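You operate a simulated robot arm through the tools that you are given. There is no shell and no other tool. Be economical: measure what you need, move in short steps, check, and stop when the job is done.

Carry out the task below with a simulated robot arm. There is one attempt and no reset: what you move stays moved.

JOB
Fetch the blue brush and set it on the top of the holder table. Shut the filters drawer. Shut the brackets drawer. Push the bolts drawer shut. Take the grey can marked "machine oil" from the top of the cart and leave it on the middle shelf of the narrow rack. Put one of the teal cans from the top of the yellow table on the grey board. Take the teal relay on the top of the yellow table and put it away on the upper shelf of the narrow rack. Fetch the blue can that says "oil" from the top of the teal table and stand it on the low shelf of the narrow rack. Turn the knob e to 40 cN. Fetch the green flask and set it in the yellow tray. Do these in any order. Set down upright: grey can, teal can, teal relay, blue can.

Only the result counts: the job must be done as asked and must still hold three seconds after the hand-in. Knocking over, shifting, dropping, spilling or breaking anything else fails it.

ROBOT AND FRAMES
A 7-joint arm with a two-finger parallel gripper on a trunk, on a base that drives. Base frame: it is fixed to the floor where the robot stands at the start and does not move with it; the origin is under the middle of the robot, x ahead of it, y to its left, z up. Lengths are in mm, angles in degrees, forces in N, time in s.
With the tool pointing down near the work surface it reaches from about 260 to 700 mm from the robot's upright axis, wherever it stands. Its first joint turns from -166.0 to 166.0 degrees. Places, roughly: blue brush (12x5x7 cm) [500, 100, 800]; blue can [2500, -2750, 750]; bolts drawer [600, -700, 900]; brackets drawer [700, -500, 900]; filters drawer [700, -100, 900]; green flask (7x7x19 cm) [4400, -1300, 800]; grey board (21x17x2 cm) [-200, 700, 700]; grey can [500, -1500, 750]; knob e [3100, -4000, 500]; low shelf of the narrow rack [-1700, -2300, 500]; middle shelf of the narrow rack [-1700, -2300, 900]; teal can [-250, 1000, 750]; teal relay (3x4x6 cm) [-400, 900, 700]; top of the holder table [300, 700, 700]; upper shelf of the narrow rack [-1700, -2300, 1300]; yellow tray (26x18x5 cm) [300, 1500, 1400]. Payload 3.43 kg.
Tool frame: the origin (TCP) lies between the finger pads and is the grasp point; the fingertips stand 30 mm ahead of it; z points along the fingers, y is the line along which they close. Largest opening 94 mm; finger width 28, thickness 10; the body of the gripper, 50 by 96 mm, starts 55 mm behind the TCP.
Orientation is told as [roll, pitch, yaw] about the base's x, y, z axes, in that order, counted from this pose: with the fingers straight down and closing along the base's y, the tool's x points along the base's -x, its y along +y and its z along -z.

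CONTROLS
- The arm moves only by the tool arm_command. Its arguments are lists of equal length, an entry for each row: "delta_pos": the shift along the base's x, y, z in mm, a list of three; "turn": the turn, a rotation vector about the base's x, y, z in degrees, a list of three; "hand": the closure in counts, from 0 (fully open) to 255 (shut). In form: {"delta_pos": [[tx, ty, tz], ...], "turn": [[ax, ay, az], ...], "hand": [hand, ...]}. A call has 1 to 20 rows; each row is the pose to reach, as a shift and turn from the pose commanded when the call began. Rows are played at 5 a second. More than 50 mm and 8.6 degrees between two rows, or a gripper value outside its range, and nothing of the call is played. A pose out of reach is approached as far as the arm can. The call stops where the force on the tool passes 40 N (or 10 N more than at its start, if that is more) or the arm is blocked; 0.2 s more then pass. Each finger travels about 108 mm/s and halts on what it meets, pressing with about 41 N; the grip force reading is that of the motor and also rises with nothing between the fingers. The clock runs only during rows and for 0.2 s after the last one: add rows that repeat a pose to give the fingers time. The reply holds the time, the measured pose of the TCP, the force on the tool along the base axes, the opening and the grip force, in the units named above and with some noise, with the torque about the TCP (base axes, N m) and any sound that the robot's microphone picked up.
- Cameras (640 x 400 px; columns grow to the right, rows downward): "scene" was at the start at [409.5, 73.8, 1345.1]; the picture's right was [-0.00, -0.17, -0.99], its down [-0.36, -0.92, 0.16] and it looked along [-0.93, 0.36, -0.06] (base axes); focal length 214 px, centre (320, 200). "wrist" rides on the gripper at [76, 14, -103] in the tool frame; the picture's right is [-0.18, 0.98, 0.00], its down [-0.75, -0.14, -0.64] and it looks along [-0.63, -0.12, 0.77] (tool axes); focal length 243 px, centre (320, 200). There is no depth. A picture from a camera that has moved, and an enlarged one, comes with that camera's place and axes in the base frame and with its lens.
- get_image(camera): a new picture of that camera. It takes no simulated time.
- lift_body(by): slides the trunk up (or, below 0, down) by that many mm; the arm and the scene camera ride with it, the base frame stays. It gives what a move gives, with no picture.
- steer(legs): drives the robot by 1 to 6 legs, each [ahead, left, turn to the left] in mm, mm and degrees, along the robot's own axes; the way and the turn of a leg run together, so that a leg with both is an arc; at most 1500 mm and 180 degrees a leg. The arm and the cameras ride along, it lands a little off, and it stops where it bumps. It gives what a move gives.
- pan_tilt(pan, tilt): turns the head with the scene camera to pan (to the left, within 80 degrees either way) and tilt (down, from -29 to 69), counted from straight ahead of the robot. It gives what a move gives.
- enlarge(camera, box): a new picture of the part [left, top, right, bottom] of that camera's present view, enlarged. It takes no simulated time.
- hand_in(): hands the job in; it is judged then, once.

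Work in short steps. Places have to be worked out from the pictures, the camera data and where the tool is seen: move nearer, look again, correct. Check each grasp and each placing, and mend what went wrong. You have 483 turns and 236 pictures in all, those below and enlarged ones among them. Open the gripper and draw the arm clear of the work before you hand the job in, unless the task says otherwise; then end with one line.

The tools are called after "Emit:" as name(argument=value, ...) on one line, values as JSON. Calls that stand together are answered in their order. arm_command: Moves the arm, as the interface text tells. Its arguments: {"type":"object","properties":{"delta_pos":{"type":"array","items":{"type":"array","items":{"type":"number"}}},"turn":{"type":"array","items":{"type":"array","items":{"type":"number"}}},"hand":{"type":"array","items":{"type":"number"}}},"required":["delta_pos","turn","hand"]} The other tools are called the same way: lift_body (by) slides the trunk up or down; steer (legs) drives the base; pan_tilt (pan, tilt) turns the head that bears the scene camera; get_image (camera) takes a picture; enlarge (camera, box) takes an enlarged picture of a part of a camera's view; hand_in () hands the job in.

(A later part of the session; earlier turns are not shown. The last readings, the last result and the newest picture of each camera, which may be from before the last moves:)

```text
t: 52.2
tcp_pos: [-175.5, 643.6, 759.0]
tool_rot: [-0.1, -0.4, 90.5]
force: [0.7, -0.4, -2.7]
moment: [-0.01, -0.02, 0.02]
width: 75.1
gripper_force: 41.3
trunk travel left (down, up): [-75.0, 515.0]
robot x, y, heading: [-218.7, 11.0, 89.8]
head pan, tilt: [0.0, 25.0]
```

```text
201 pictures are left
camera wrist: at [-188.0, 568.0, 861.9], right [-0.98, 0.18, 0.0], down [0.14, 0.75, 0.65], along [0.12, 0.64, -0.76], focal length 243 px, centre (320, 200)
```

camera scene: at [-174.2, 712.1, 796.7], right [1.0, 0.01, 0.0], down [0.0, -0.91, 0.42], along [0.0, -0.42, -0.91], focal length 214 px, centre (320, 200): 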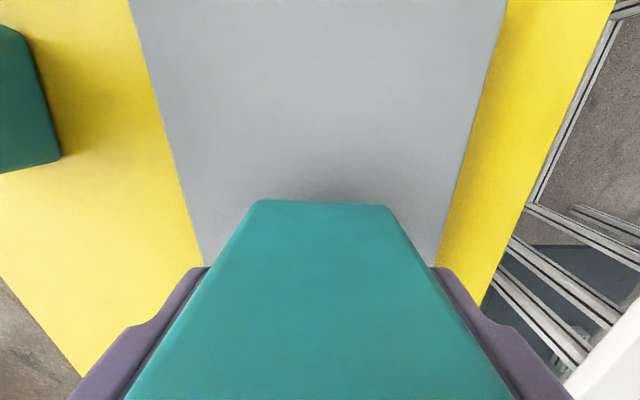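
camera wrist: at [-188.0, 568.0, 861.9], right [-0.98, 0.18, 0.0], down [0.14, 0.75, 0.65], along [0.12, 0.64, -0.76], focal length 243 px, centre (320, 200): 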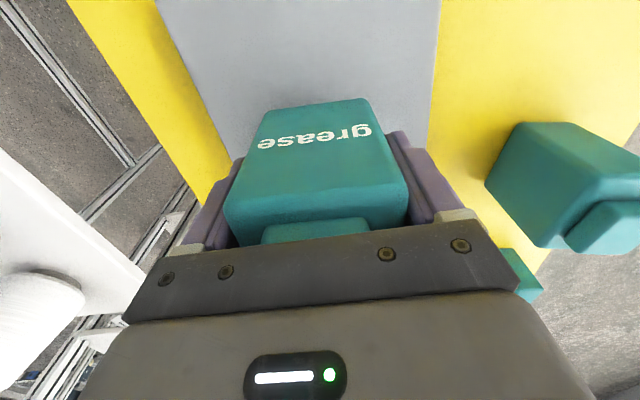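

Centred on the board; lower in small steps to contact.

Emit:
arm_command(delta_pos=[[0, 0, -5], [0, 0, -9], [0, 0, -12], [0, 0, -15], [0, 0, -18], [0, 0, -21], [0, 0, -24]], turn=[[0, 0, 0], [0, 0, 0], [0, 0, 0], [0, 0, 0], [0, 0, 0], [0, 0, 0], [0, 0, 0]], hand=[255, 255, 255, 255, 255, 255, 255])

```text
t: 53.8
tcp_pos: [-176.7, 643.3, 736.5]
tool_rot: [0.0, -0.6, 90.3]
force: [0.1, -3.0, 15.6]
moment: [-0.52, 0.3, -0.04]
width: 75.2
gripper_force: 41.4
trunk travel left (down, up): [-75.0, 515.0]
robot x, y, heading: [-216.3, 9.9, 90.0]
head pan, tilt: [0.0, 25.0]
```

Contact felt (≈19 N). Open slowly and rise.

Emit:
arm_command(delta_pos=[[0, 0, 2], [0, 0, 2], [0, 0, 2], [0, 0, 2], [0, 0, 30], [0, 0, 70], [0, 0, 115], [0, 0, 160], [0, 0, 205]], turn=[[0, 0, 0], [0, 0, 0], [0, 0, 0], [0, 0, 0], [0, 0, 0], [0, 0, 0], [0, 0, 0], [0, 0, 0], [0, 0, 0]], hand=[30, 5, 5, 5, 5, 5, 5, 5, 5])

Emit:
get_image(camera="scene")

Emit:
get_image(camera="wrist")

```text
t: 55.8
tcp_pos: [-175.4, 642.3, 942.2]
tool_rot: [-0.2, -0.4, 90.3]
force: [-0.2, 1.0, -1.0]
moment: [-0.02, 0.02, 0.06]
width: 91.7
gripper_force: 0.0
trunk travel left (down, up): [-75.0, 515.0]
robot x, y, heading: [-218.9, 5.9, 90.1]
head pan, tilt: [0.0, 25.0]
```

```text
200 pictures are left
camera scene: at [-175.1, 710.0, 978.8], right [1.0, 0.01, 0.0], down [0.0, -0.91, 0.42], along [0.0, -0.42, -0.91], focal length 214 px, centre (320, 200)
```

scene: 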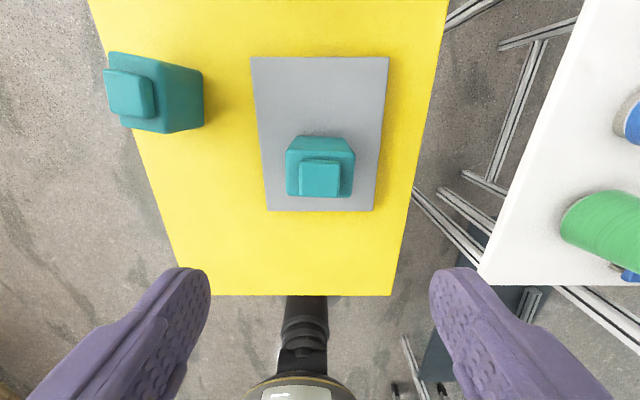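

```text
199 pictures are left
camera wrist: at [-188.9, 565.9, 1044.1], right [-0.98, 0.18, 0.0], down [0.14, 0.75, 0.65], along [0.12, 0.64, -0.76], focal length 243 px, centre (320, 200)
```

wrist: 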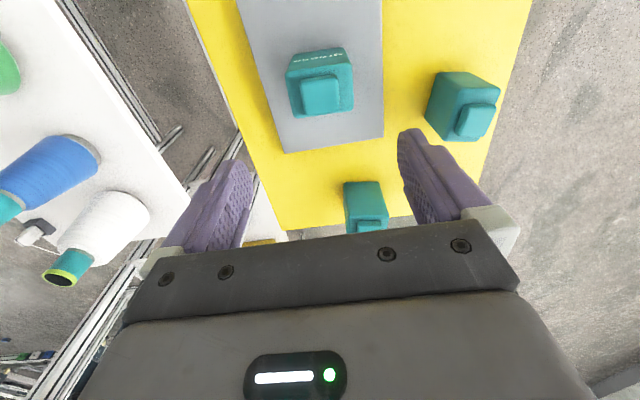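

Can stands on the board. Relay is at ≈[-374, 872]; too far from here, so I'll go round to the −x side of the yellow table. First raise and retract the arm.

Emit:
arm_command(delta_pos=[[0, -20, 40], [0, -40, 80], [0, -65, 120], [0, -95, 150], [0, -140, 160], [-20, -180, 160], [-40, -220, 160]], turn=[[0, 0, 0], [0, 0, 0], [0, 0, 0], [0, 0, 0], [0, 0, 0], [0, 0, 0], [0, 0, 0]], hand=[5, 5, 5, 5, 5, 5, 5])

Emit:
steer(legs=[[-150, 0, 0], [0, 750, 0], [1000, 0, 0], [0, 0, -90]])

Emit:
pan_tilt(pan=0, tilt=-20)

Emit:
get_image(camera="scene")

```text
t: 57.4
tcp_pos: [-216.4, 422.0, 1102.2]
tool_rot: [-0.1, -0.4, 90.4]
force: [0.5, 0.6, 0.0]
moment: [0.03, 0.01, 0.0]
width: 91.7
gripper_force: 0.1
trunk travel left (down, up): [-75.0, 515.0]
robot x, y, heading: [-218.5, 8.7, 89.8]
head pan, tilt: [0.0, 25.0]
```

```text
t: 71.1
tcp_pos: [-553.8, 860.2, 1102.0]
tool_rot: [-0.1, -0.4, -0.2]
force: [-0.5, -0.3, 0.7]
moment: [-0.02, -0.02, 0.0]
width: 92.2
gripper_force: 0.1
trunk travel left (down, up): [-75.0, 515.0]
robot x, y, heading: [-970.6, 871.1, -0.8]
head pan, tilt: [0.0, 25.0]
```

```text
t: 72.2
tcp_pos: [-552.7, 861.4, 1102.5]
tool_rot: [-0.1, -0.4, -0.3]
force: [0.8, -0.6, -0.6]
moment: [0.01, -0.02, 0.03]
width: 91.7
gripper_force: 0.1
trunk travel left (down, up): [-75.0, 515.0]
robot x, y, heading: [-967.7, 869.3, -0.7]
head pan, tilt: [0.0, -20.0]
```

```text
198 pictures are left
camera scene: at [-413.7, 859.1, 1155.8], right [-0.01, -1.0, 0.0], down [-0.94, 0.0, -0.35], along [0.35, 0.0, -0.94], focal length 214 px, centre (320, 200)
```

scene: 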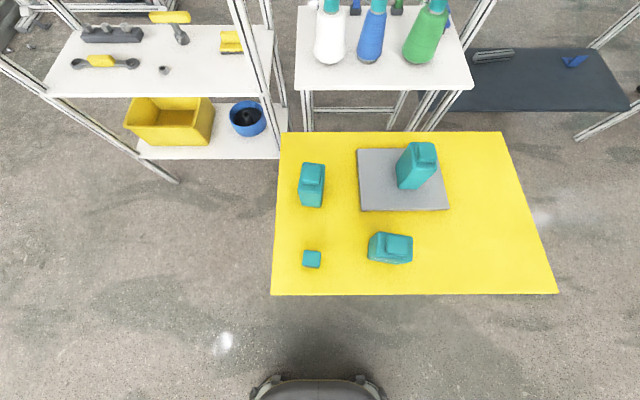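

Relay at ≈[-374, 875]. Move above it at z≈850.

Emit:
arm_command(delta_pos=[[30, 3, -35], [60, 5, -70], [90, 8, -105], [120, 10, -140], [150, 12, -175], [178, 14, -210], [178, 14, -250]], turn=[[0, 0, 0], [0, 0, 0], [0, 0, 0], [0, 0, 0], [0, 0, 0], [0, 0, 0], [0, 0, 0]], hand=[60, 60, 60, 60, 60, 60, 60])

Emit:
pan_tilt(pan=0, tilt=25)

Emit:
get_image(camera="scene")

Emit:
get_image(camera="wrist")

```text
t: 73.8
tcp_pos: [-376.3, 873.5, 849.9]
tool_rot: [-0.2, -0.5, -0.3]
force: [0.5, 0.3, 0.4]
moment: [-0.01, 0.01, -0.01]
width: 71.8
gripper_force: 0.1
trunk travel left (down, up): [-75.0, 515.0]
robot x, y, heading: [-966.1, 868.9, -0.5]
head pan, tilt: [0.0, -20.0]
```

```text
t: 74.9
tcp_pos: [-376.4, 874.3, 850.6]
tool_rot: [0.0, -0.3, -0.3]
force: [0.6, 0.0, 0.5]
moment: [0.01, -0.03, -0.02]
width: 72.0
gripper_force: 0.1
trunk travel left (down, up): [-75.0, 515.0]
robot x, y, heading: [-970.8, 869.6, -0.8]
head pan, tilt: [0.0, 25.0]
```

```text
197 pictures are left
camera scene: at [-305.8, 871.6, 886.9], right [-0.01, -1.0, 0.0], down [-0.91, 0.01, 0.42], along [-0.42, 0.0, -0.91], focal length 214 px, centre (320, 200)
```

scene: 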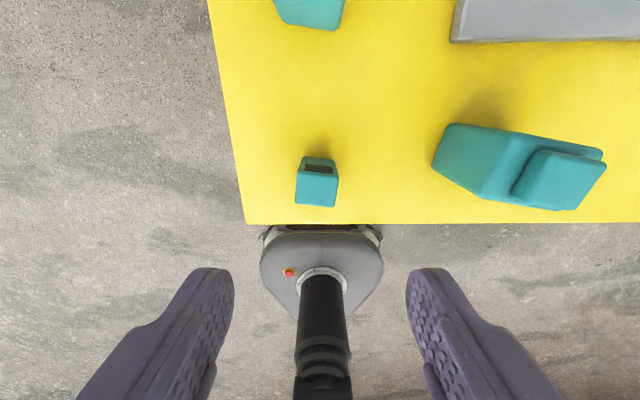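

```text
196 pictures are left
camera wrist: at [-452.3, 889.0, 952.2], right [0.19, 0.98, 0.0], down [0.75, -0.14, 0.65], along [0.64, -0.12, -0.76], focal length 243 px, centre (320, 200)
```

wrist: 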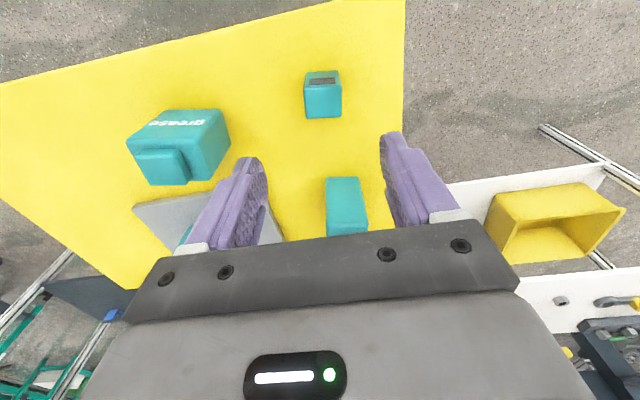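

Relay top ≈[-374.5, 875, 717]. Before choosing the grasp I check the rack from here: pan right/back toward [-1700, -2300].

Emit:
pan_tilt(pan=-80, tilt=23)

Emit:
get_image(camera="scene")

Emit:
enlarge(camera="scene", box=[240, 150, 400, 250])

```text
t: 76.5
tcp_pos: [-377.2, 873.3, 850.5]
tool_rot: [-0.2, -0.4, -0.3]
force: [0.2, 0.5, -0.3]
moment: [0.0, -0.01, 0.0]
width: 71.9
gripper_force: 0.0
trunk travel left (down, up): [-75.0, 515.0]
robot x, y, heading: [-969.6, 873.7, -0.6]
head pan, tilt: [-80.0, 23.0]
```

```text
195 pictures are left
camera scene: at [-303.7, 780.5, 963.1], right [-0.01, -0.17, 0.98], down [-0.92, 0.39, 0.06], along [-0.39, -0.9, -0.16], focal length 214 px, centre (320, 200)
```

scene: 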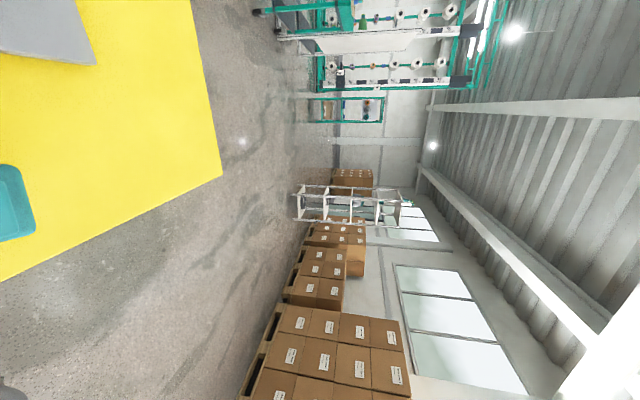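

```text
4.00 times, centred on (320, 200) of scene
camera zoom: at [-303.7, 780.5, 963.1], right [-0.01, -0.17, 0.98], down [-0.92, 0.39, 0.06], along [-0.39, -0.9, -0.16], focal length 858 px, centre (320, 200)
```

zoom: 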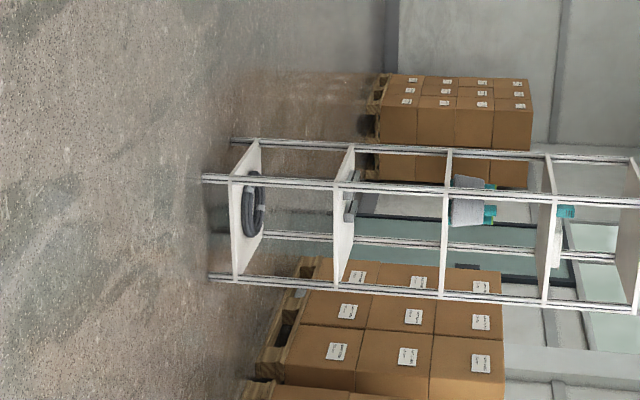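

The rack is open shelving with ~400 mm bays, so objects should be held with the tool pitched ~45°. I pitch to 45° here above the relay.

Emit:
arm_command(delta_pos=[[0, 0, 0], [0, 0, 0], [0, 0, 0], [0, 0, 0], [0, 0, 0], [0, 0, 0]], turn=[[0, -8, 0], [0, -16, 0], [0, -24, 0], [0, -32, 0], [0, -40, 0], [0, -45, 0]], hand=[60, 60, 60, 60, 60, 60])

Emit:
pan_tilt(pan=0, tilt=15)

Emit:
get_image(camera="scene")

```text
t: 77.9
tcp_pos: [-376.7, 875.4, 852.5]
tool_rot: [0.2, -45.6, -0.4]
force: [-1.1, 0.5, 0.4]
moment: [0.01, -0.02, 0.01]
width: 71.8
gripper_force: 0.1
trunk travel left (down, up): [-75.0, 515.0]
robot x, y, heading: [-967.5, 869.8, -0.6]
head pan, tilt: [-80.0, 23.0]
```

```text
t: 79.4
tcp_pos: [-375.7, 875.2, 852.1]
tool_rot: [0.2, -45.4, -0.3]
force: [-0.5, 1.8, 0.0]
moment: [0.04, 0.0, -0.02]
width: 71.9
gripper_force: 0.1
trunk travel left (down, up): [-75.0, 515.0]
robot x, y, heading: [-965.5, 871.2, -0.6]
head pan, tilt: [0.0, 15.0]
```

```text
193 pictures are left
camera scene: at [-340.6, 873.1, 937.5], right [-0.01, -1.0, 0.0], down [-0.86, 0.01, -0.51], along [0.51, 0.0, -0.86], focal length 214 px, centre (320, 200)
```

scene: 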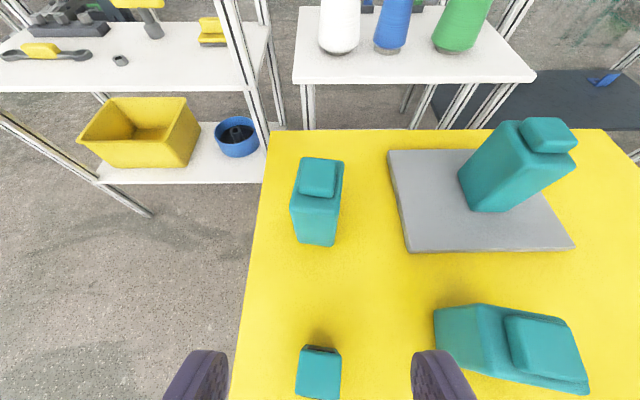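

Descend to the relay (z≈702) and close.

Emit:
arm_command(delta_pos=[[1, 0, -45], [1, 0, -90], [1, 0, -125], [1, 0, -148], [1, 0, -148], [1, 0, -148], [1, 0, -148], [1, 0, -148]], turn=[[0, 0, 0], [0, 0, 0], [0, 0, 0], [0, 0, 0], [0, 0, 0], [0, 0, 0], [0, 0, 0], [0, 0, 0]], hand=[60, 60, 60, 60, 150, 255, 255, 255])

Emit:
get_image(camera="scene")

```text
t: 81.2
tcp_pos: [-372.7, 875.5, 703.5]
tool_rot: [0.1, -45.4, -0.4]
force: [-0.3, 0.2, 0.3]
moment: [-0.01, 0.01, 0.01]
width: 39.5
gripper_force: 41.3
trunk travel left (down, up): [-75.0, 515.0]
robot x, y, heading: [-969.7, 869.7, -0.5]
head pan, tilt: [0.0, 15.0]
```

```text
192 pictures are left
camera scene: at [-338.1, 873.6, 788.4], right [-0.01, -1.0, 0.0], down [-0.86, 0.01, -0.51], along [0.51, 0.0, -0.86], focal length 214 px, centre (320, 200)
```

scene: 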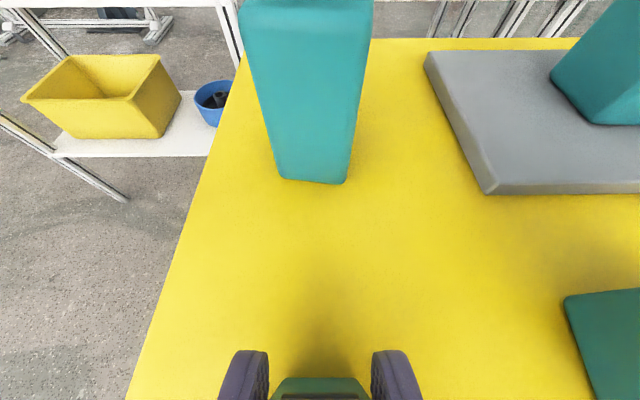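

Relay held (39.5 mm). Lift, retract, and drive toward the rack's +y side.

Emit:
arm_command(delta_pos=[[0, 0, 40], [0, 0, 80], [-10, 0, 125], [-45, 0, 160], [-85, 0, 190], [-125, 0, 220], [-165, 0, 250]], turn=[[0, 0, 0], [0, 0, 0], [0, 0, 0], [0, 0, 0], [0, 0, 0], [0, 0, 0], [0, 0, 0]], hand=[255, 255, 255, 255, 255, 255, 255])

Emit:
steer(legs=[[-250, 0, 0], [0, 0, -89.5], [1400, -490, 0], [850, 0, 0]])

Emit:
pan_tilt(pan=0, tilt=-25)

Emit:
get_image(camera="scene")

```text
t: 82.8
tcp_pos: [-520.0, 878.4, 954.2]
tool_rot: [0.2, -45.3, -0.4]
force: [0.2, 1.4, -1.3]
moment: [0.02, 0.0, 0.01]
width: 39.6
gripper_force: 40.9
out of reach, approached as far as the arm can: row 7
trunk travel left (down, up): [-75.0, 515.0]
robot x, y, heading: [-969.4, 867.1, -0.4]
head pan, tilt: [0.0, 15.0]
```

```text
t: 99.6
tcp_pos: [-1724.3, -1827.9, 954.2]
tool_rot: [0.1, -45.4, -89.6]
force: [-0.2, -0.5, -0.6]
moment: [0.04, -0.01, -0.01]
width: 39.5
gripper_force: 41.0
trunk travel left (down, up): [-75.0, 515.0]
robot x, y, heading: [-1740.1, -1378.4, -89.7]
head pan, tilt: [0.0, 15.0]
```

```text
t: 100.7
tcp_pos: [-1725.2, -1828.7, 953.6]
tool_rot: [0.3, -45.3, -89.6]
force: [-0.2, -0.2, -0.2]
moment: [-0.02, -0.02, -0.01]
width: 39.5
gripper_force: 40.9
trunk travel left (down, up): [-75.0, 515.0]
robot x, y, heading: [-1742.8, -1378.3, -90.1]
head pan, tilt: [0.0, -25.0]
```

```text
191 pictures are left
camera scene: at [-1724.0, -1890.2, 1098.3], right [-1.0, -0.01, 0.0], down [0.0, 0.34, -0.94], along [0.01, -0.94, -0.34], focal length 214 px, centre (320, 200)
```

scene: 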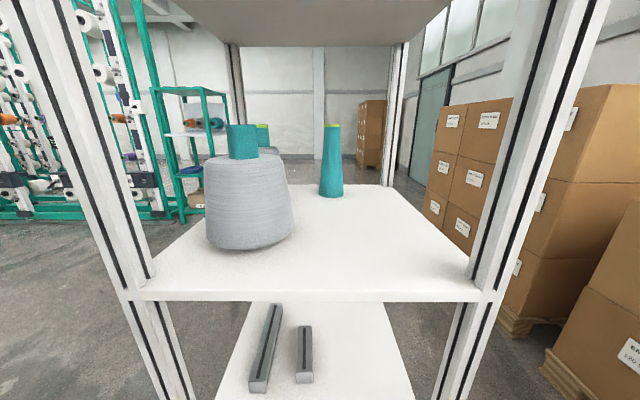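

Middle shelf and low shelf seen. Raise the trunk to look at the upper shelf.

Emit:
lift_body(by=430)

Emit:
get_image(camera="scene")

```text
refused: 430 is not a number from -400 to 400
```

```text
190 pictures are left
camera scene: at [-1724.0, -1890.2, 1098.3], right [-1.0, -0.01, 0.0], down [0.0, 0.34, -0.94], along [0.01, -0.94, -0.34], focal length 214 px, centre (320, 200)
```

scene: 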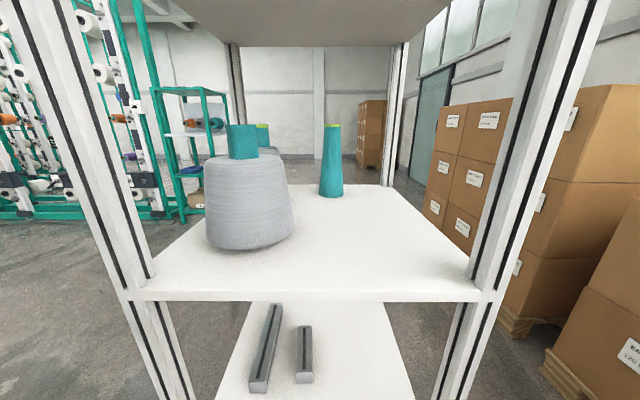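

Limit is 400 per call; raise 400.

Emit:
lift_body(by=400)

Emit:
get_image(camera="scene")

```text
t: 104.5
tcp_pos: [-1725.5, -1828.1, 1354.9]
tool_rot: [0.2, -45.2, -89.6]
force: [-0.3, 0.2, -0.2]
moment: [0.01, 0.0, -0.01]
width: 39.4
gripper_force: 41.0
trunk travel left (down, up): [-475.0, 115.0]
robot x, y, heading: [-1744.6, -1381.9, -89.7]
head pan, tilt: [0.0, -25.0]
```

```text
189 pictures are left
camera scene: at [-1724.0, -1890.3, 1498.3], right [-1.0, -0.01, 0.0], down [0.0, 0.34, -0.94], along [0.01, -0.94, -0.34], focal length 214 px, centre (320, 200)
```

scene: 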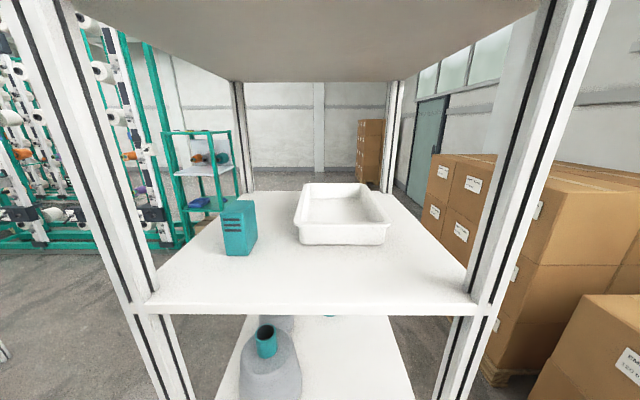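

Upper shelf top ≈1306, front edge y≈−2076; free spot in front of the white tray at ≈[-1725, −2128]. Raise the hand a bit, then drive 200 mm closer.

Emit:
arm_command(delta_pos=[[0, 0, 25], [0, 0, 45]], turn=[[0, 0, 0], [0, 0, 0]], hand=[255, 255])

Emit:
steer(legs=[[190, 0, 0]])

Emit:
pan_tilt(pan=0, tilt=0)

Emit:
get_image(camera="scene")

Emit:
get_image(camera="wrist")

```text
t: 105.1
tcp_pos: [-1726.1, -1827.7, 1398.9]
tool_rot: [0.2, -45.3, -89.6]
force: [0.1, -0.2, -1.1]
moment: [-0.05, -0.02, 0.02]
width: 39.4
gripper_force: 41.1
trunk travel left (down, up): [-475.0, 115.0]
robot x, y, heading: [-1738.3, -1380.4, -89.9]
head pan, tilt: [0.0, -25.0]
```

```text
t: 106.6
tcp_pos: [-1723.7, -2015.7, 1398.9]
tool_rot: [0.3, -45.3, -89.4]
force: [-0.2, -0.4, -0.3]
moment: [0.01, 0.04, -0.02]
width: 39.5
gripper_force: 41.2
trunk travel left (down, up): [-475.0, 115.0]
robot x, y, heading: [-1740.7, -1565.8, -89.7]
head pan, tilt: [0.0, -25.0]
```

```text
t: 107.5
tcp_pos: [-1722.6, -2013.5, 1398.9]
tool_rot: [0.1, -45.3, -89.6]
force: [-0.8, -0.6, -1.4]
moment: [0.0, 0.0, 0.0]
width: 39.4
gripper_force: 41.0
trunk travel left (down, up): [-475.0, 115.0]
robot x, y, heading: [-1740.5, -1566.4, -89.8]
head pan, tilt: [0.0, 0.0]
```

```text
188 pictures are left
camera scene: at [-1722.2, -2065.2, 1503.9], right [-1.0, -0.01, 0.0], down [-0.01, 0.7, -0.71], along [0.01, -0.71, -0.7], focal length 214 px, centre (320, 200)
```

scene: 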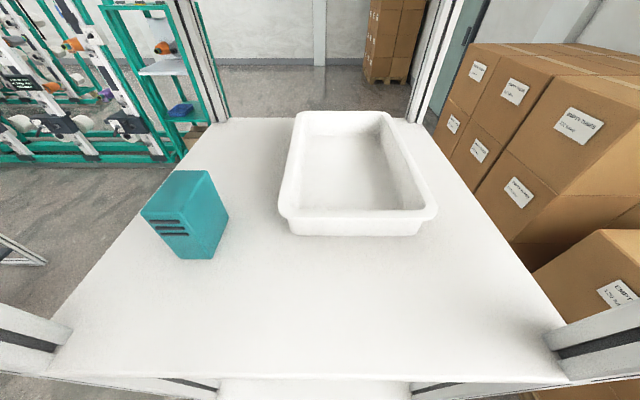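

```text
187 pictures are left
camera wrist: at [-1710.0, -1887.4, 1417.1], right [0.98, -0.12, 0.13], down [-0.14, -0.07, 0.99], along [-0.11, -0.99, -0.09], focal length 243 px, centre (320, 200)
```

wrist: 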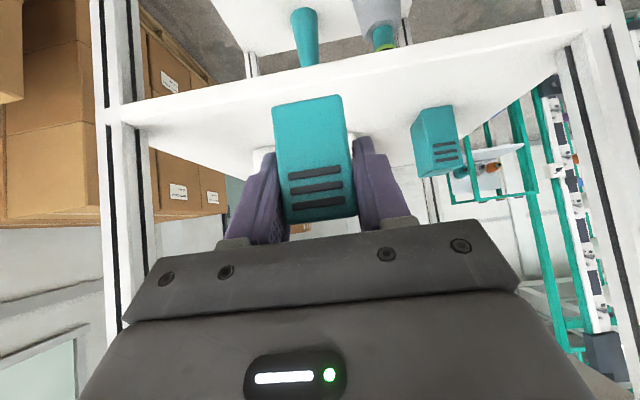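

Free front strip confirmed (edge y≈−2085, tray front ≈−2209). Move in to y≈−2138 and lower gently.

Emit:
arm_command(delta_pos=[[0, -40, 0], [0, -80, 0], [0, -123, 0], [0, -123, -20], [0, -123, -34], [0, -123, -38], [0, -123, -41]], turn=[[0, 0, 0], [0, 0, 0], [0, 0, 0], [0, 0, 0], [0, 0, 0], [0, 0, 0], [0, 0, 0]], hand=[255, 255, 255, 255, 255, 255, 255])

Emit:
get_image(camera="wrist")

```text
t: 109.1
tcp_pos: [-1723.1, -2138.9, 1357.2]
tool_rot: [0.2, -45.3, -89.5]
force: [-0.2, -0.4, -0.4]
moment: [0.0, -0.02, 0.0]
width: 39.5
gripper_force: 40.8
trunk travel left (down, up): [-475.0, 115.0]
robot x, y, heading: [-1743.6, -1566.6, -89.8]
head pan, tilt: [0.0, 0.0]
```

```text
186 pictures are left
camera wrist: at [-1710.4, -2011.6, 1375.4], right [0.98, -0.12, 0.13], down [-0.14, -0.08, 0.99], along [-0.11, -0.99, -0.09], focal length 243 px, centre (320, 200)
```

wrist: 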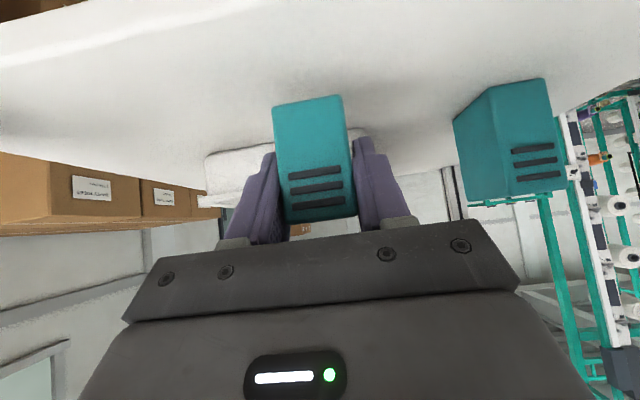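

Just above the shelf; lower in 2 mm steps to contact.

Emit:
arm_command(delta_pos=[[0, 0, -2], [0, 0, -4], [0, 0, -6], [0, 0, -8], [0, 0, -10], [0, 0, -12], [0, 0, -14], [0, 0, -16]], turn=[[0, 0, 0], [0, 0, 0], [0, 0, 0], [0, 0, 0], [0, 0, 0], [0, 0, 0], [0, 0, 0], [0, 0, 0]], hand=[255, 255, 255, 255, 255, 255, 255, 255])

```text
t: 110.9
tcp_pos: [-1724.5, -2137.0, 1341.5]
tool_rot: [0.1, -45.6, -89.5]
force: [0.1, 0.0, 5.4]
moment: [-0.08, 0.05, 0.04]
width: 39.8
gripper_force: 40.9
trunk travel left (down, up): [-475.0, 115.0]
robot x, y, heading: [-1742.3, -1568.1, -89.6]
head pan, tilt: [0.0, 0.0]
```

Light contact (5 N). Open and withdraw along the tool axis.

Emit:
arm_command(delta_pos=[[0, 0, 0], [0, 0, 0], [0, 0, 0], [0, 0, 0], [0, 25, 25], [0, 60, 55], [0, 95, 80], [0, 130, 100]], turn=[[0, 0, 0], [0, 0, 0], [0, 0, 0], [0, 0, 0], [0, 0, 0], [0, 0, 0], [0, 0, 0], [0, 0, 0]], hand=[190, 120, 60, 60, 60, 60, 60, 60])

Emit:
get_image(camera="scene")

```text
t: 112.7
tcp_pos: [-1722.0, -2002.7, 1442.6]
tool_rot: [0.2, -45.3, -89.6]
force: [-0.2, 0.0, -1.0]
moment: [-0.04, -0.01, -0.01]
width: 71.8
gripper_force: 0.0
trunk travel left (down, up): [-475.0, 115.0]
robot x, y, heading: [-1741.3, -1566.2, -89.8]
head pan, tilt: [0.0, 0.0]
```

```text
185 pictures are left
camera scene: at [-1720.8, -2053.4, 1547.9], right [-1.0, -0.01, 0.0], down [-0.01, 0.7, -0.71], along [0.01, -0.71, -0.7], focal length 214 px, centre (320, 200)
```

scene: 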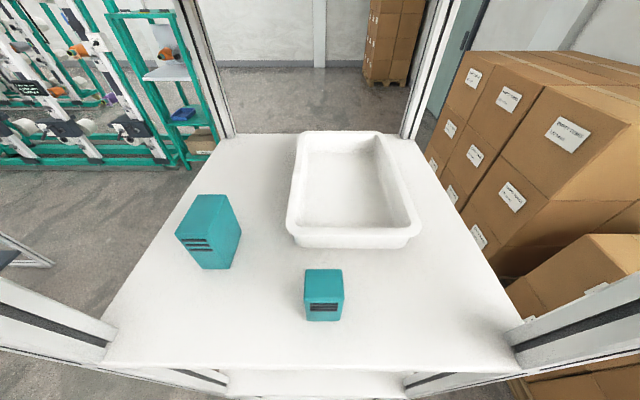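

Relay placed upright. Now to the cart for the grey can: lower the trunk, back off, turn to +x and drive toward it.

Emit:
steer(legs=[[-250, 0, 0], [0, 0, 90], [900, -100, 0]])

Emit:
lift_body(by=-330)

Emit:
pan_tilt(pan=0, tilt=-25)

Emit:
get_image(camera="scene")

```text
t: 122.8
tcp_pos: [-394.1, -1398.6, 1441.1]
tool_rot: [0.2, -45.3, 0.3]
force: [-0.4, -0.3, -0.2]
moment: [-0.01, -0.01, 0.01]
width: 71.8
gripper_force: 0.1
trunk travel left (down, up): [-475.0, 115.0]
robot x, y, heading: [-835.4, -1415.8, 0.2]
head pan, tilt: [0.0, 0.0]
```

```text
t: 126.0
tcp_pos: [-395.0, -1397.4, 1111.4]
tool_rot: [0.2, -45.3, 0.3]
force: [-0.1, -0.2, 0.7]
moment: [-0.01, 0.01, -0.04]
width: 71.9
gripper_force: 0.0
trunk travel left (down, up): [-145.0, 445.0]
robot x, y, heading: [-835.6, -1417.4, 0.2]
head pan, tilt: [0.0, 0.0]
```

```text
t: 126.9
tcp_pos: [-395.5, -1398.2, 1111.9]
tool_rot: [0.2, -45.3, 0.3]
force: [-0.3, 0.0, -0.2]
moment: [0.02, 0.0, 0.01]
width: 71.9
gripper_force: 0.2
trunk travel left (down, up): [-145.0, 445.0]
robot x, y, heading: [-837.8, -1415.9, 0.1]
head pan, tilt: [0.0, -25.0]
```

```text
184 pictures are left
camera scene: at [-333.9, -1399.4, 1255.6], right [0.01, -1.0, 0.0], down [-0.34, 0.0, -0.94], along [0.94, 0.01, -0.34], focal length 214 px, centre (320, 200)
```

scene: 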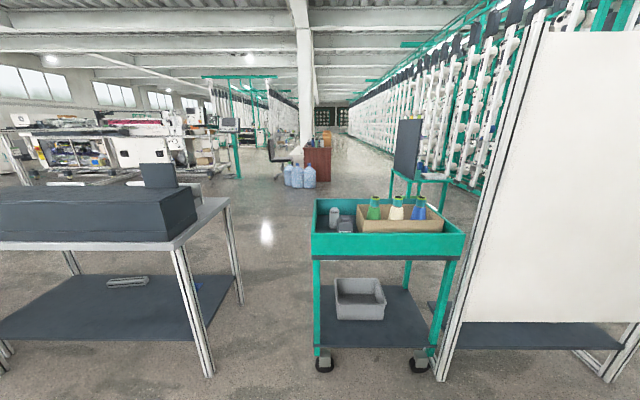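

The cart is straight ahead with two grey items in its rimmed top. Enlarge it.

Emit:
enlarge(camera="scene", box=[300, 180, 476, 290])

```text
3.64 times, centred on (388, 235) of scene
camera zoom: at [-333.9, -1399.4, 1255.6], right [0.01, -1.0, 0.0], down [-0.34, 0.0, -0.94], along [0.94, 0.01, -0.34], focal length 780 px, centre (73, 73)
```

zoom: 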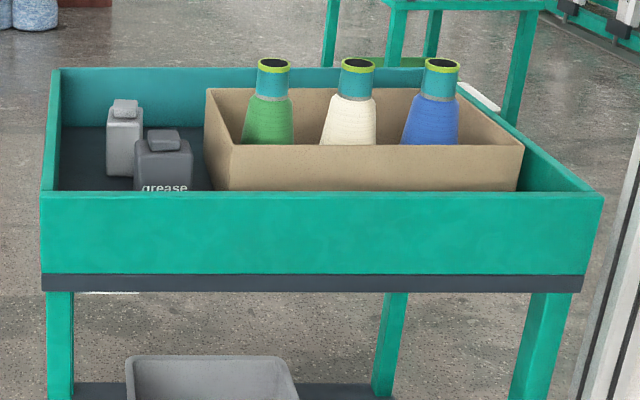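

Two grey cans: front one says "grease"; the lighter one behind is likely the machine oil. Drive closer to view from above.

Emit:
steer(legs=[[650, -60, 0]])

Emit:
get_image(camera="scene")

```text
t: 130.5
tcp_pos: [255.6, -1452.1, 1110.7]
tool_rot: [0.2, -45.3, 0.6]
force: [-0.1, 0.9, 0.6]
moment: [-0.01, 0.0, -0.02]
width: 71.8
gripper_force: 0.1
trunk travel left (down, up): [-145.0, 445.0]
robot x, y, heading: [-185.9, -1472.7, 0.4]
head pan, tilt: [0.0, -25.0]
```

```text
182 pictures are left
camera scene: at [316.5, -1453.2, 1255.6], right [0.01, -1.0, 0.0], down [-0.34, 0.0, -0.94], along [0.94, 0.01, -0.34], focal length 214 px, centre (320, 200)
```

scene: 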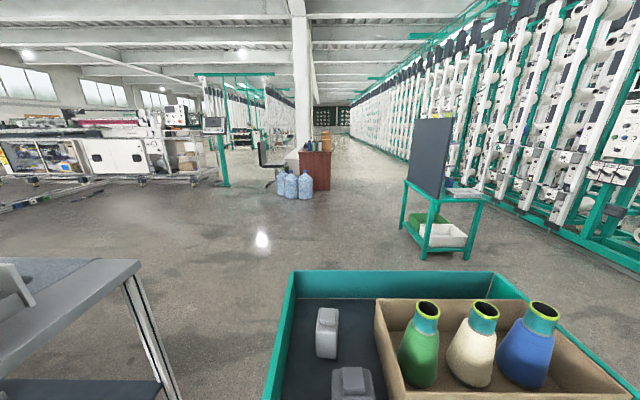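

Emit:
pan_tilt(pan=0, tilt=20)

Emit:
get_image(camera="scene")

Emit:
get_image(camera="wrist")

```text
t: 131.7
tcp_pos: [255.0, -1452.0, 1112.8]
tool_rot: [0.2, -45.2, 0.5]
force: [-0.2, -0.1, 0.0]
moment: [-0.03, 0.01, 0.02]
width: 71.8
gripper_force: 0.0
trunk travel left (down, up): [-145.0, 445.0]
robot x, y, heading: [-187.0, -1467.6, 0.3]
head pan, tilt: [0.0, 20.0]
```

```text
181 pictures are left
camera scene: at [284.4, -1453.4, 1191.8], right [0.01, -1.0, 0.0], down [-0.9, -0.01, -0.43], along [0.43, 0.01, -0.9], focal length 214 px, centre (320, 200)
```

scene: 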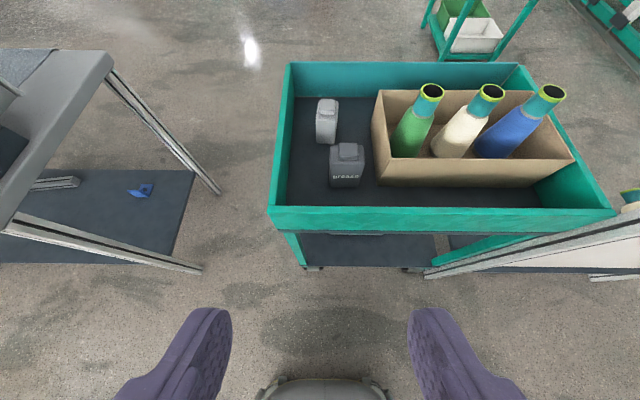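

```text
180 pictures are left
camera wrist: at [129.0, -1438.7, 1130.2], right [0.12, 0.98, 0.13], down [0.07, -0.14, 0.99], along [0.99, -0.11, -0.09], focal length 243 px, centre (320, 200)
```

wrist: 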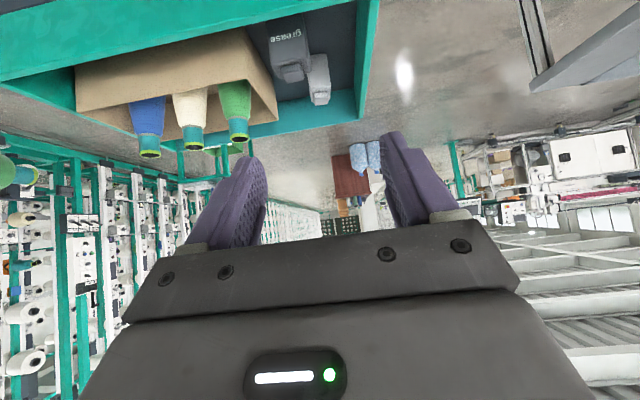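

I drive 230 mm nearer for an accurate view of the two cans and the rim.

Emit:
steer(legs=[[230, 0, 0]])

Emit:
pan_tilt(pan=0, tilt=35)

Emit:
enlarge(camera="scene", box=[220, 0, 540, 200])

```text
t: 133.4
tcp_pos: [481.2, -1451.9, 1110.7]
tool_rot: [0.2, -45.3, 0.4]
force: [0.3, 0.0, -0.5]
moment: [-0.04, 0.02, 0.03]
width: 71.8
gripper_force: 0.0
trunk travel left (down, up): [-145.0, 445.0]
robot x, y, heading: [42.8, -1467.5, 0.3]
head pan, tilt: [0.0, 20.0]
```

```text
t: 134.1
tcp_pos: [481.7, -1451.5, 1112.1]
tool_rot: [0.2, -45.3, 0.4]
force: [0.3, -0.7, 0.1]
moment: [0.0, 0.02, -0.02]
width: 72.0
gripper_force: 0.0
trunk travel left (down, up): [-145.0, 445.0]
robot x, y, heading: [42.5, -1467.0, 0.3]
head pan, tilt: [0.0, 35.0]
```

```text
2.00 times, centred on (380, 100) of scene
camera zoom: at [490.6, -1453.4, 1178.3], right [0.01, -1.0, 0.0], down [-0.98, -0.01, -0.18], along [0.18, 0.0, -0.98], focal length 429 px, centre (200, 400)
```

zoom: 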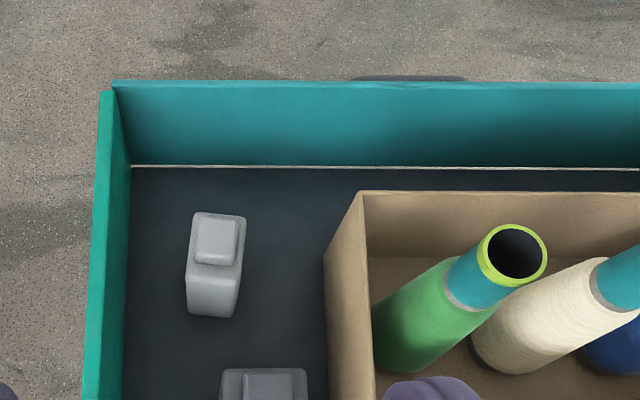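

The target can is at ≈[685, −1468], z 754–850, about 50×50. To verify its label I look at it from behind: turn the tool vertical and reach past it, high above.

Emit:
arm_command(delta_pos=[[40, 0, 10], [80, 0, 20], [120, 0, 30], [160, 0, 30], [200, 0, 30], [240, 0, 30]], turn=[[0, 8, 0], [0, 16, 0], [0, 24, 0], [0, 32, 0], [0, 40, 0], [0, 45, 0]], hand=[60, 60, 60, 60, 60, 60])

Emit:
pan_tilt(pan=0, tilt=20)

Emit:
enlarge(camera="scene", box=[240, 80, 400, 180])

```text
t: 135.5
tcp_pos: [720.4, -1452.1, 1137.6]
tool_rot: [0.6, -0.1, 0.2]
force: [0.2, 0.9, 0.8]
moment: [0.01, 0.0, -0.01]
width: 71.6
gripper_force: 0.2
out of reach, approached as far as the arm can: row 1
trunk travel left (down, up): [-145.0, 445.0]
robot x, y, heading: [43.2, -1475.3, 0.0]
head pan, tilt: [0.0, 35.0]
```

```text
t: 136.3
tcp_pos: [719.3, -1452.5, 1140.4]
tool_rot: [0.4, -0.3, 0.3]
force: [-0.5, -0.7, -0.1]
moment: [0.03, 0.0, -0.04]
width: 71.9
gripper_force: 0.1
trunk travel left (down, up): [-145.0, 445.0]
robot x, y, heading: [45.9, -1467.8, 0.3]
head pan, tilt: [0.0, 20.0]
```

```text
4.00 times, centred on (320, 130) of scene
camera zoom: at [797.4, -1453.3, 1176.3], right [0.01, -1.0, -0.01], down [-0.94, -0.01, 0.34], along [-0.34, 0.01, -0.94], focal length 858 px, centre (320, 480)
```

zoom: 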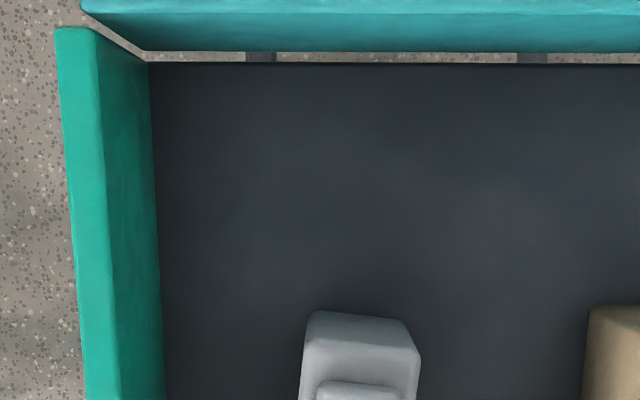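

Emit:
enlarge(camera="scene", box=[260, 140, 420, 240])

```text
4.00 times, centred on (340, 190) of scene
camera zoom: at [797.4, -1453.3, 1176.3], right [0.01, -1.0, -0.01], down [-0.94, -0.01, 0.34], along [-0.34, 0.01, -0.94], focal length 858 px, centre (240, 240)
```

zoom: 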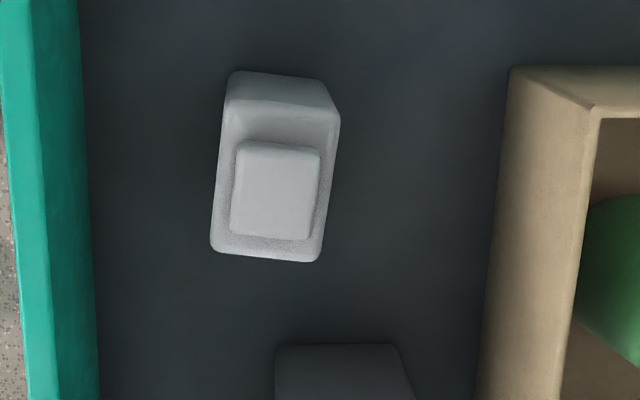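

Labels are on the wide (±y) faces. Shift left and pan right to view the can's +y side.

Emit:
arm_command(delta_pos=[[-20, 45, -10], [-40, 90, -20], [-60, 135, -30], [-70, 175, -40]], turn=[[0, 0, 0], [0, 0, 0], [0, 0, 0], [0, 0, 0]], hand=[60, 60, 60, 60])

Emit:
pan_tilt(pan=-35, tilt=5)

Emit:
get_image(camera="scene")

```text
refused: row 1 steps farther than a row can; nothing moved
```

```text
t: 137.3
tcp_pos: [719.0, -1451.8, 1140.3]
tool_rot: [0.6, -0.4, 0.2]
force: [0.3, 0.0, 0.5]
moment: [0.03, 0.0, -0.01]
width: 71.9
gripper_force: 0.1
trunk travel left (down, up): [-145.0, 445.0]
robot x, y, heading: [45.1, -1470.6, 0.2]
head pan, tilt: [-35.0, 5.0]
```

```text
176 pictures are left
camera scene: at [822.0, -1505.9, 1193.8], right [0.0, -0.82, 0.57], down [-1.0, 0.04, 0.07], along [-0.08, -0.56, -0.82], focal length 214 px, centre (320, 200)
```

scene: 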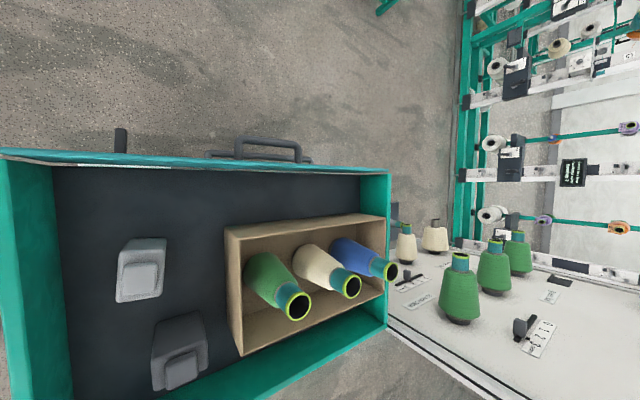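

Emit:
arm_command(delta_pos=[[-15, 40, -10], [-30, 80, -20], [-45, 120, -30], [-60, 160, -40], [-70, 200, -40], [-80, 240, -40]], turn=[[0, 0, 0], [0, 0, 0], [0, 0, 0], [0, 0, 0], [0, 0, 0], [0, 0, 0]], hand=[60, 60, 60, 60, 60, 60])

Emit:
enlarge(camera="scene", box=[220, 100, 480, 262])

```text
t: 138.7
tcp_pos: [639.7, -1210.8, 1101.6]
tool_rot: [0.5, -0.4, 0.2]
force: [0.2, 0.6, 0.3]
moment: [0.0, -0.01, -0.02]
width: 71.8
gripper_force: 0.0
trunk travel left (down, up): [-145.0, 445.0]
robot x, y, heading: [42.9, -1467.8, 0.6]
head pan, tilt: [-35.0, 5.0]
```

```text
2.46 times, centred on (350, 181) of scene
camera zoom: at [743.7, -1265.7, 1155.5], right [0.0, -0.82, 0.57], down [-1.0, 0.05, 0.07], along [-0.08, -0.56, -0.82], focal length 528 px, centre (246, 247)
```

zoom: 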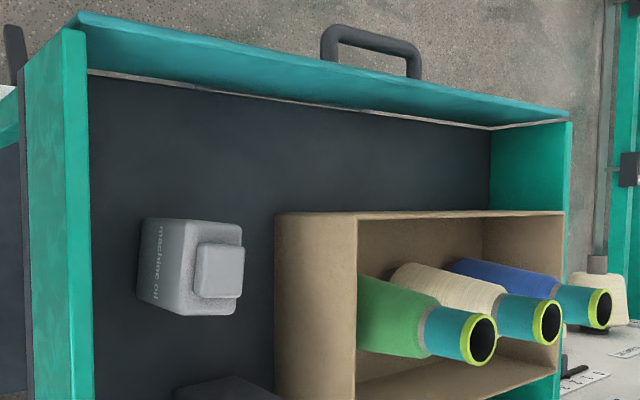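

Label "machine oil" confirmed. Move back over the can and set azimuth −8°, pitch 45°.

Emit:
arm_command(delta_pos=[[0, -40, 0], [0, -80, 0], [0, -120, 0], [0, -160, 0], [0, -200, 0], [0, -245, 0], [0, -252, -30], [0, -252, -60]], turn=[[0, 0, -1], [0, 0, -2], [0, 0, -3], [0, 0, -4], [0, 0, -5], [0, 0, -6], [0, 0, -7], [0, 0, -8]], hand=[40, 40, 40, 40, 40, 40, 40, 40])

Emit:
arm_command(delta_pos=[[0, 0, 0], [0, 0, 0], [0, 0, 0], [0, 0, 0], [0, 0, 0], [0, 0, 0]], turn=[[-1.11, -7.92, 0], [-2.22, -15.84, 0], [-3.34, -23.77, 0], [-4.45, -31.7, 0], [-5.56, -39.6, 0], [-6.26, -44.55, 0]], hand=[40, 40, 40, 40, 40, 40])

Emit:
pan_tilt(pan=0, tilt=20)

Emit:
get_image(camera="scene")

Emit:
get_image(camera="wrist")

```text
t: 140.5
tcp_pos: [641.0, -1462.8, 1038.2]
tool_rot: [0.6, -0.3, -7.7]
force: [-1.2, 0.1, -0.4]
moment: [0.01, 0.01, 0.0]
width: 79.2
gripper_force: 0.0
trunk travel left (down, up): [-145.0, 445.0]
robot x, y, heading: [42.4, -1466.3, 0.3]
head pan, tilt: [-35.0, 5.0]
```

```text
t: 141.9
tcp_pos: [640.5, -1464.1, 1042.9]
tool_rot: [0.3, -45.4, -7.5]
force: [-0.2, -0.7, -0.3]
moment: [-0.01, 0.01, 0.04]
width: 78.9
gripper_force: 0.1
trunk travel left (down, up): [-145.0, 445.0]
robot x, y, heading: [39.7, -1471.3, 0.3]
head pan, tilt: [-35.0, 5.0]
```

```text
t: 142.9
tcp_pos: [641.4, -1463.0, 1042.9]
tool_rot: [0.2, -45.4, -7.6]
force: [-0.8, 0.3, 0.7]
moment: [0.04, -0.03, 0.02]
width: 79.5
gripper_force: 0.0
trunk travel left (down, up): [-145.0, 445.0]
robot x, y, heading: [44.9, -1468.5, 0.2]
head pan, tilt: [0.0, 20.0]
```

```text
174 pictures are left
camera scene: at [670.8, -1469.0, 1121.7], right [-0.13, -0.99, 0.0], down [-0.9, 0.12, -0.43], along [0.42, -0.05, -0.9], focal length 214 px, centre (320, 200)
```

scene: 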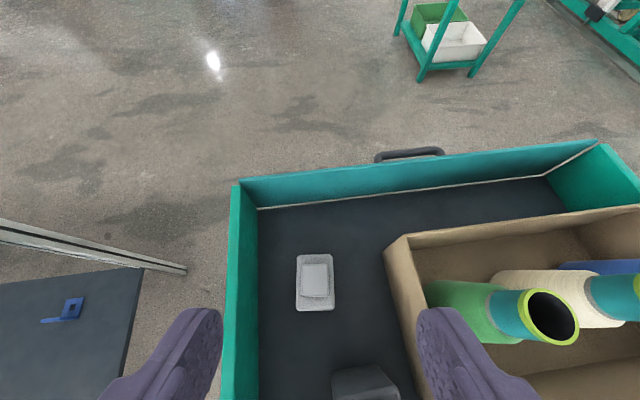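

```text
173 pictures are left
camera wrist: at [518.7, -1432.4, 1060.3], right [0.26, 0.96, 0.13], down [0.05, -0.15, 0.99], along [0.97, -0.24, -0.09], focal length 243 px, centre (320, 200)
```

wrist: 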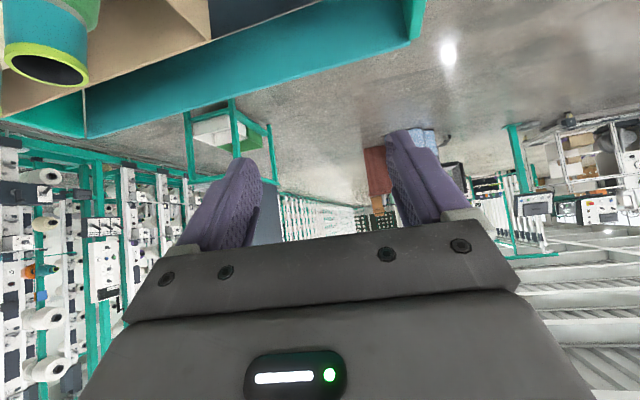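

The can aligns with the gripper; centre ≈[690, −1466]. Descend to z≈870 first and check.

Emit:
arm_command(delta_pos=[[12, -1, -45], [24, -2, -90], [36, -3, -130], [49, -3, -165]], turn=[[0, 0, 0], [0, 0, 0], [0, 0, 0], [0, 0, 0]], hand=[40, 40, 40, 40])

Emit:
get_image(camera="scene")

Emit:
get_image(camera="wrist")

```text
t: 143.9
tcp_pos: [692.4, -1466.6, 876.7]
tool_rot: [0.2, -45.2, -7.5]
force: [0.9, 0.4, -0.1]
moment: [0.01, 0.01, 0.01]
width: 79.2
gripper_force: 0.0
trunk travel left (down, up): [-145.0, 445.0]
robot x, y, heading: [44.0, -1467.2, 0.1]
head pan, tilt: [0.0, 20.0]
```

```text
172 pictures are left
camera scene: at [721.3, -1472.4, 956.9], right [-0.13, -0.99, 0.0], down [-0.9, 0.12, -0.43], along [0.42, -0.05, -0.9], focal length 214 px, centre (320, 200)
```

scene: 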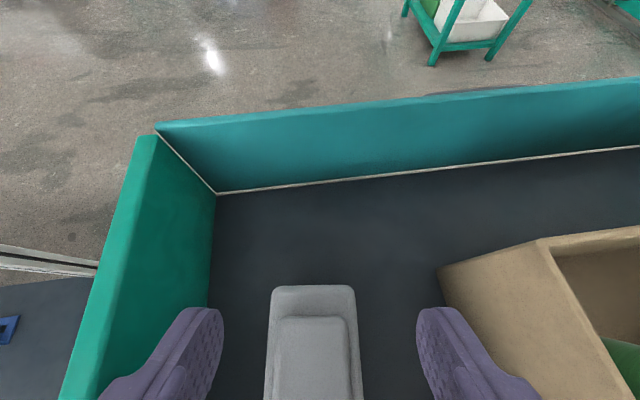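

```text
171 pictures are left
camera wrist: at [569.3, -1436.0, 895.4], right [0.25, 0.96, 0.13], down [0.05, -0.15, 0.99], along [0.97, -0.24, -0.09], focal length 243 px, centre (320, 200)
```

wrist: 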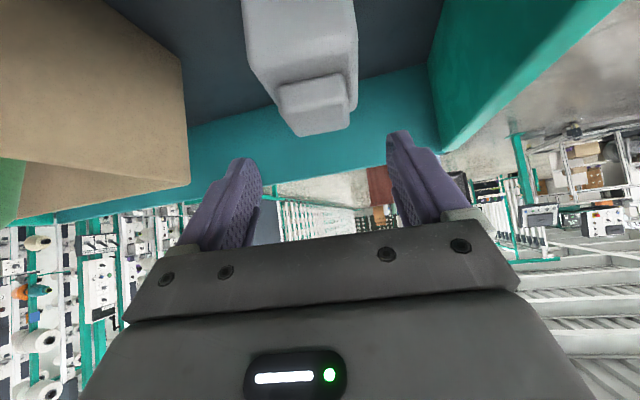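

Centred. Descend to z≈815 and close.

Emit:
arm_command(delta_pos=[[0, 2, -25], [-1, 2, -45], [-2, 2, -62], [-2, 2, -62], [-2, 2, -62], [-2, 2, -62], [-2, 2, -62]], turn=[[0, 0, 0], [0, 0, 0], [0, 0, 0], [0, 0, 0], [0, 0, 0], [0, 0, 0], [0, 0, 0]], hand=[40, 40, 40, 120, 200, 255, 255])

Emit:
get_image(camera="wrist")

```text
t: 145.5
tcp_pos: [690.1, -1464.3, 814.6]
tool_rot: [0.2, -45.3, -7.6]
force: [-0.1, 0.9, 0.0]
moment: [0.0, 0.02, 0.0]
width: 54.1
gripper_force: 40.9
trunk travel left (down, up): [-145.0, 445.0]
robot x, y, heading: [44.6, -1471.9, 0.2]
head pan, tilt: [0.0, 20.0]
```

```text
170 pictures are left
camera wrist: at [567.0, -1433.4, 832.8], right [0.26, 0.96, 0.13], down [0.06, -0.15, 0.99], along [0.97, -0.24, -0.09], focal length 243 px, centre (320, 200)
```

wrist: 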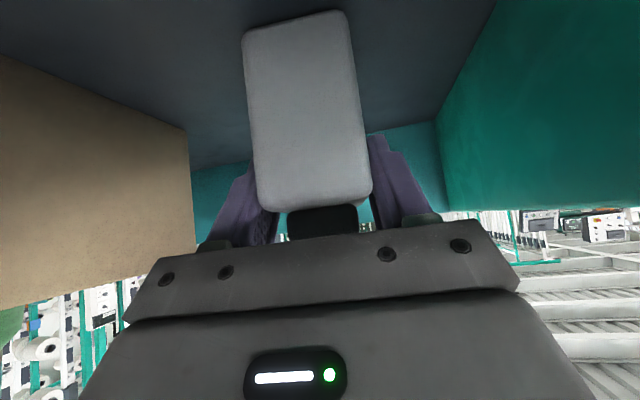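

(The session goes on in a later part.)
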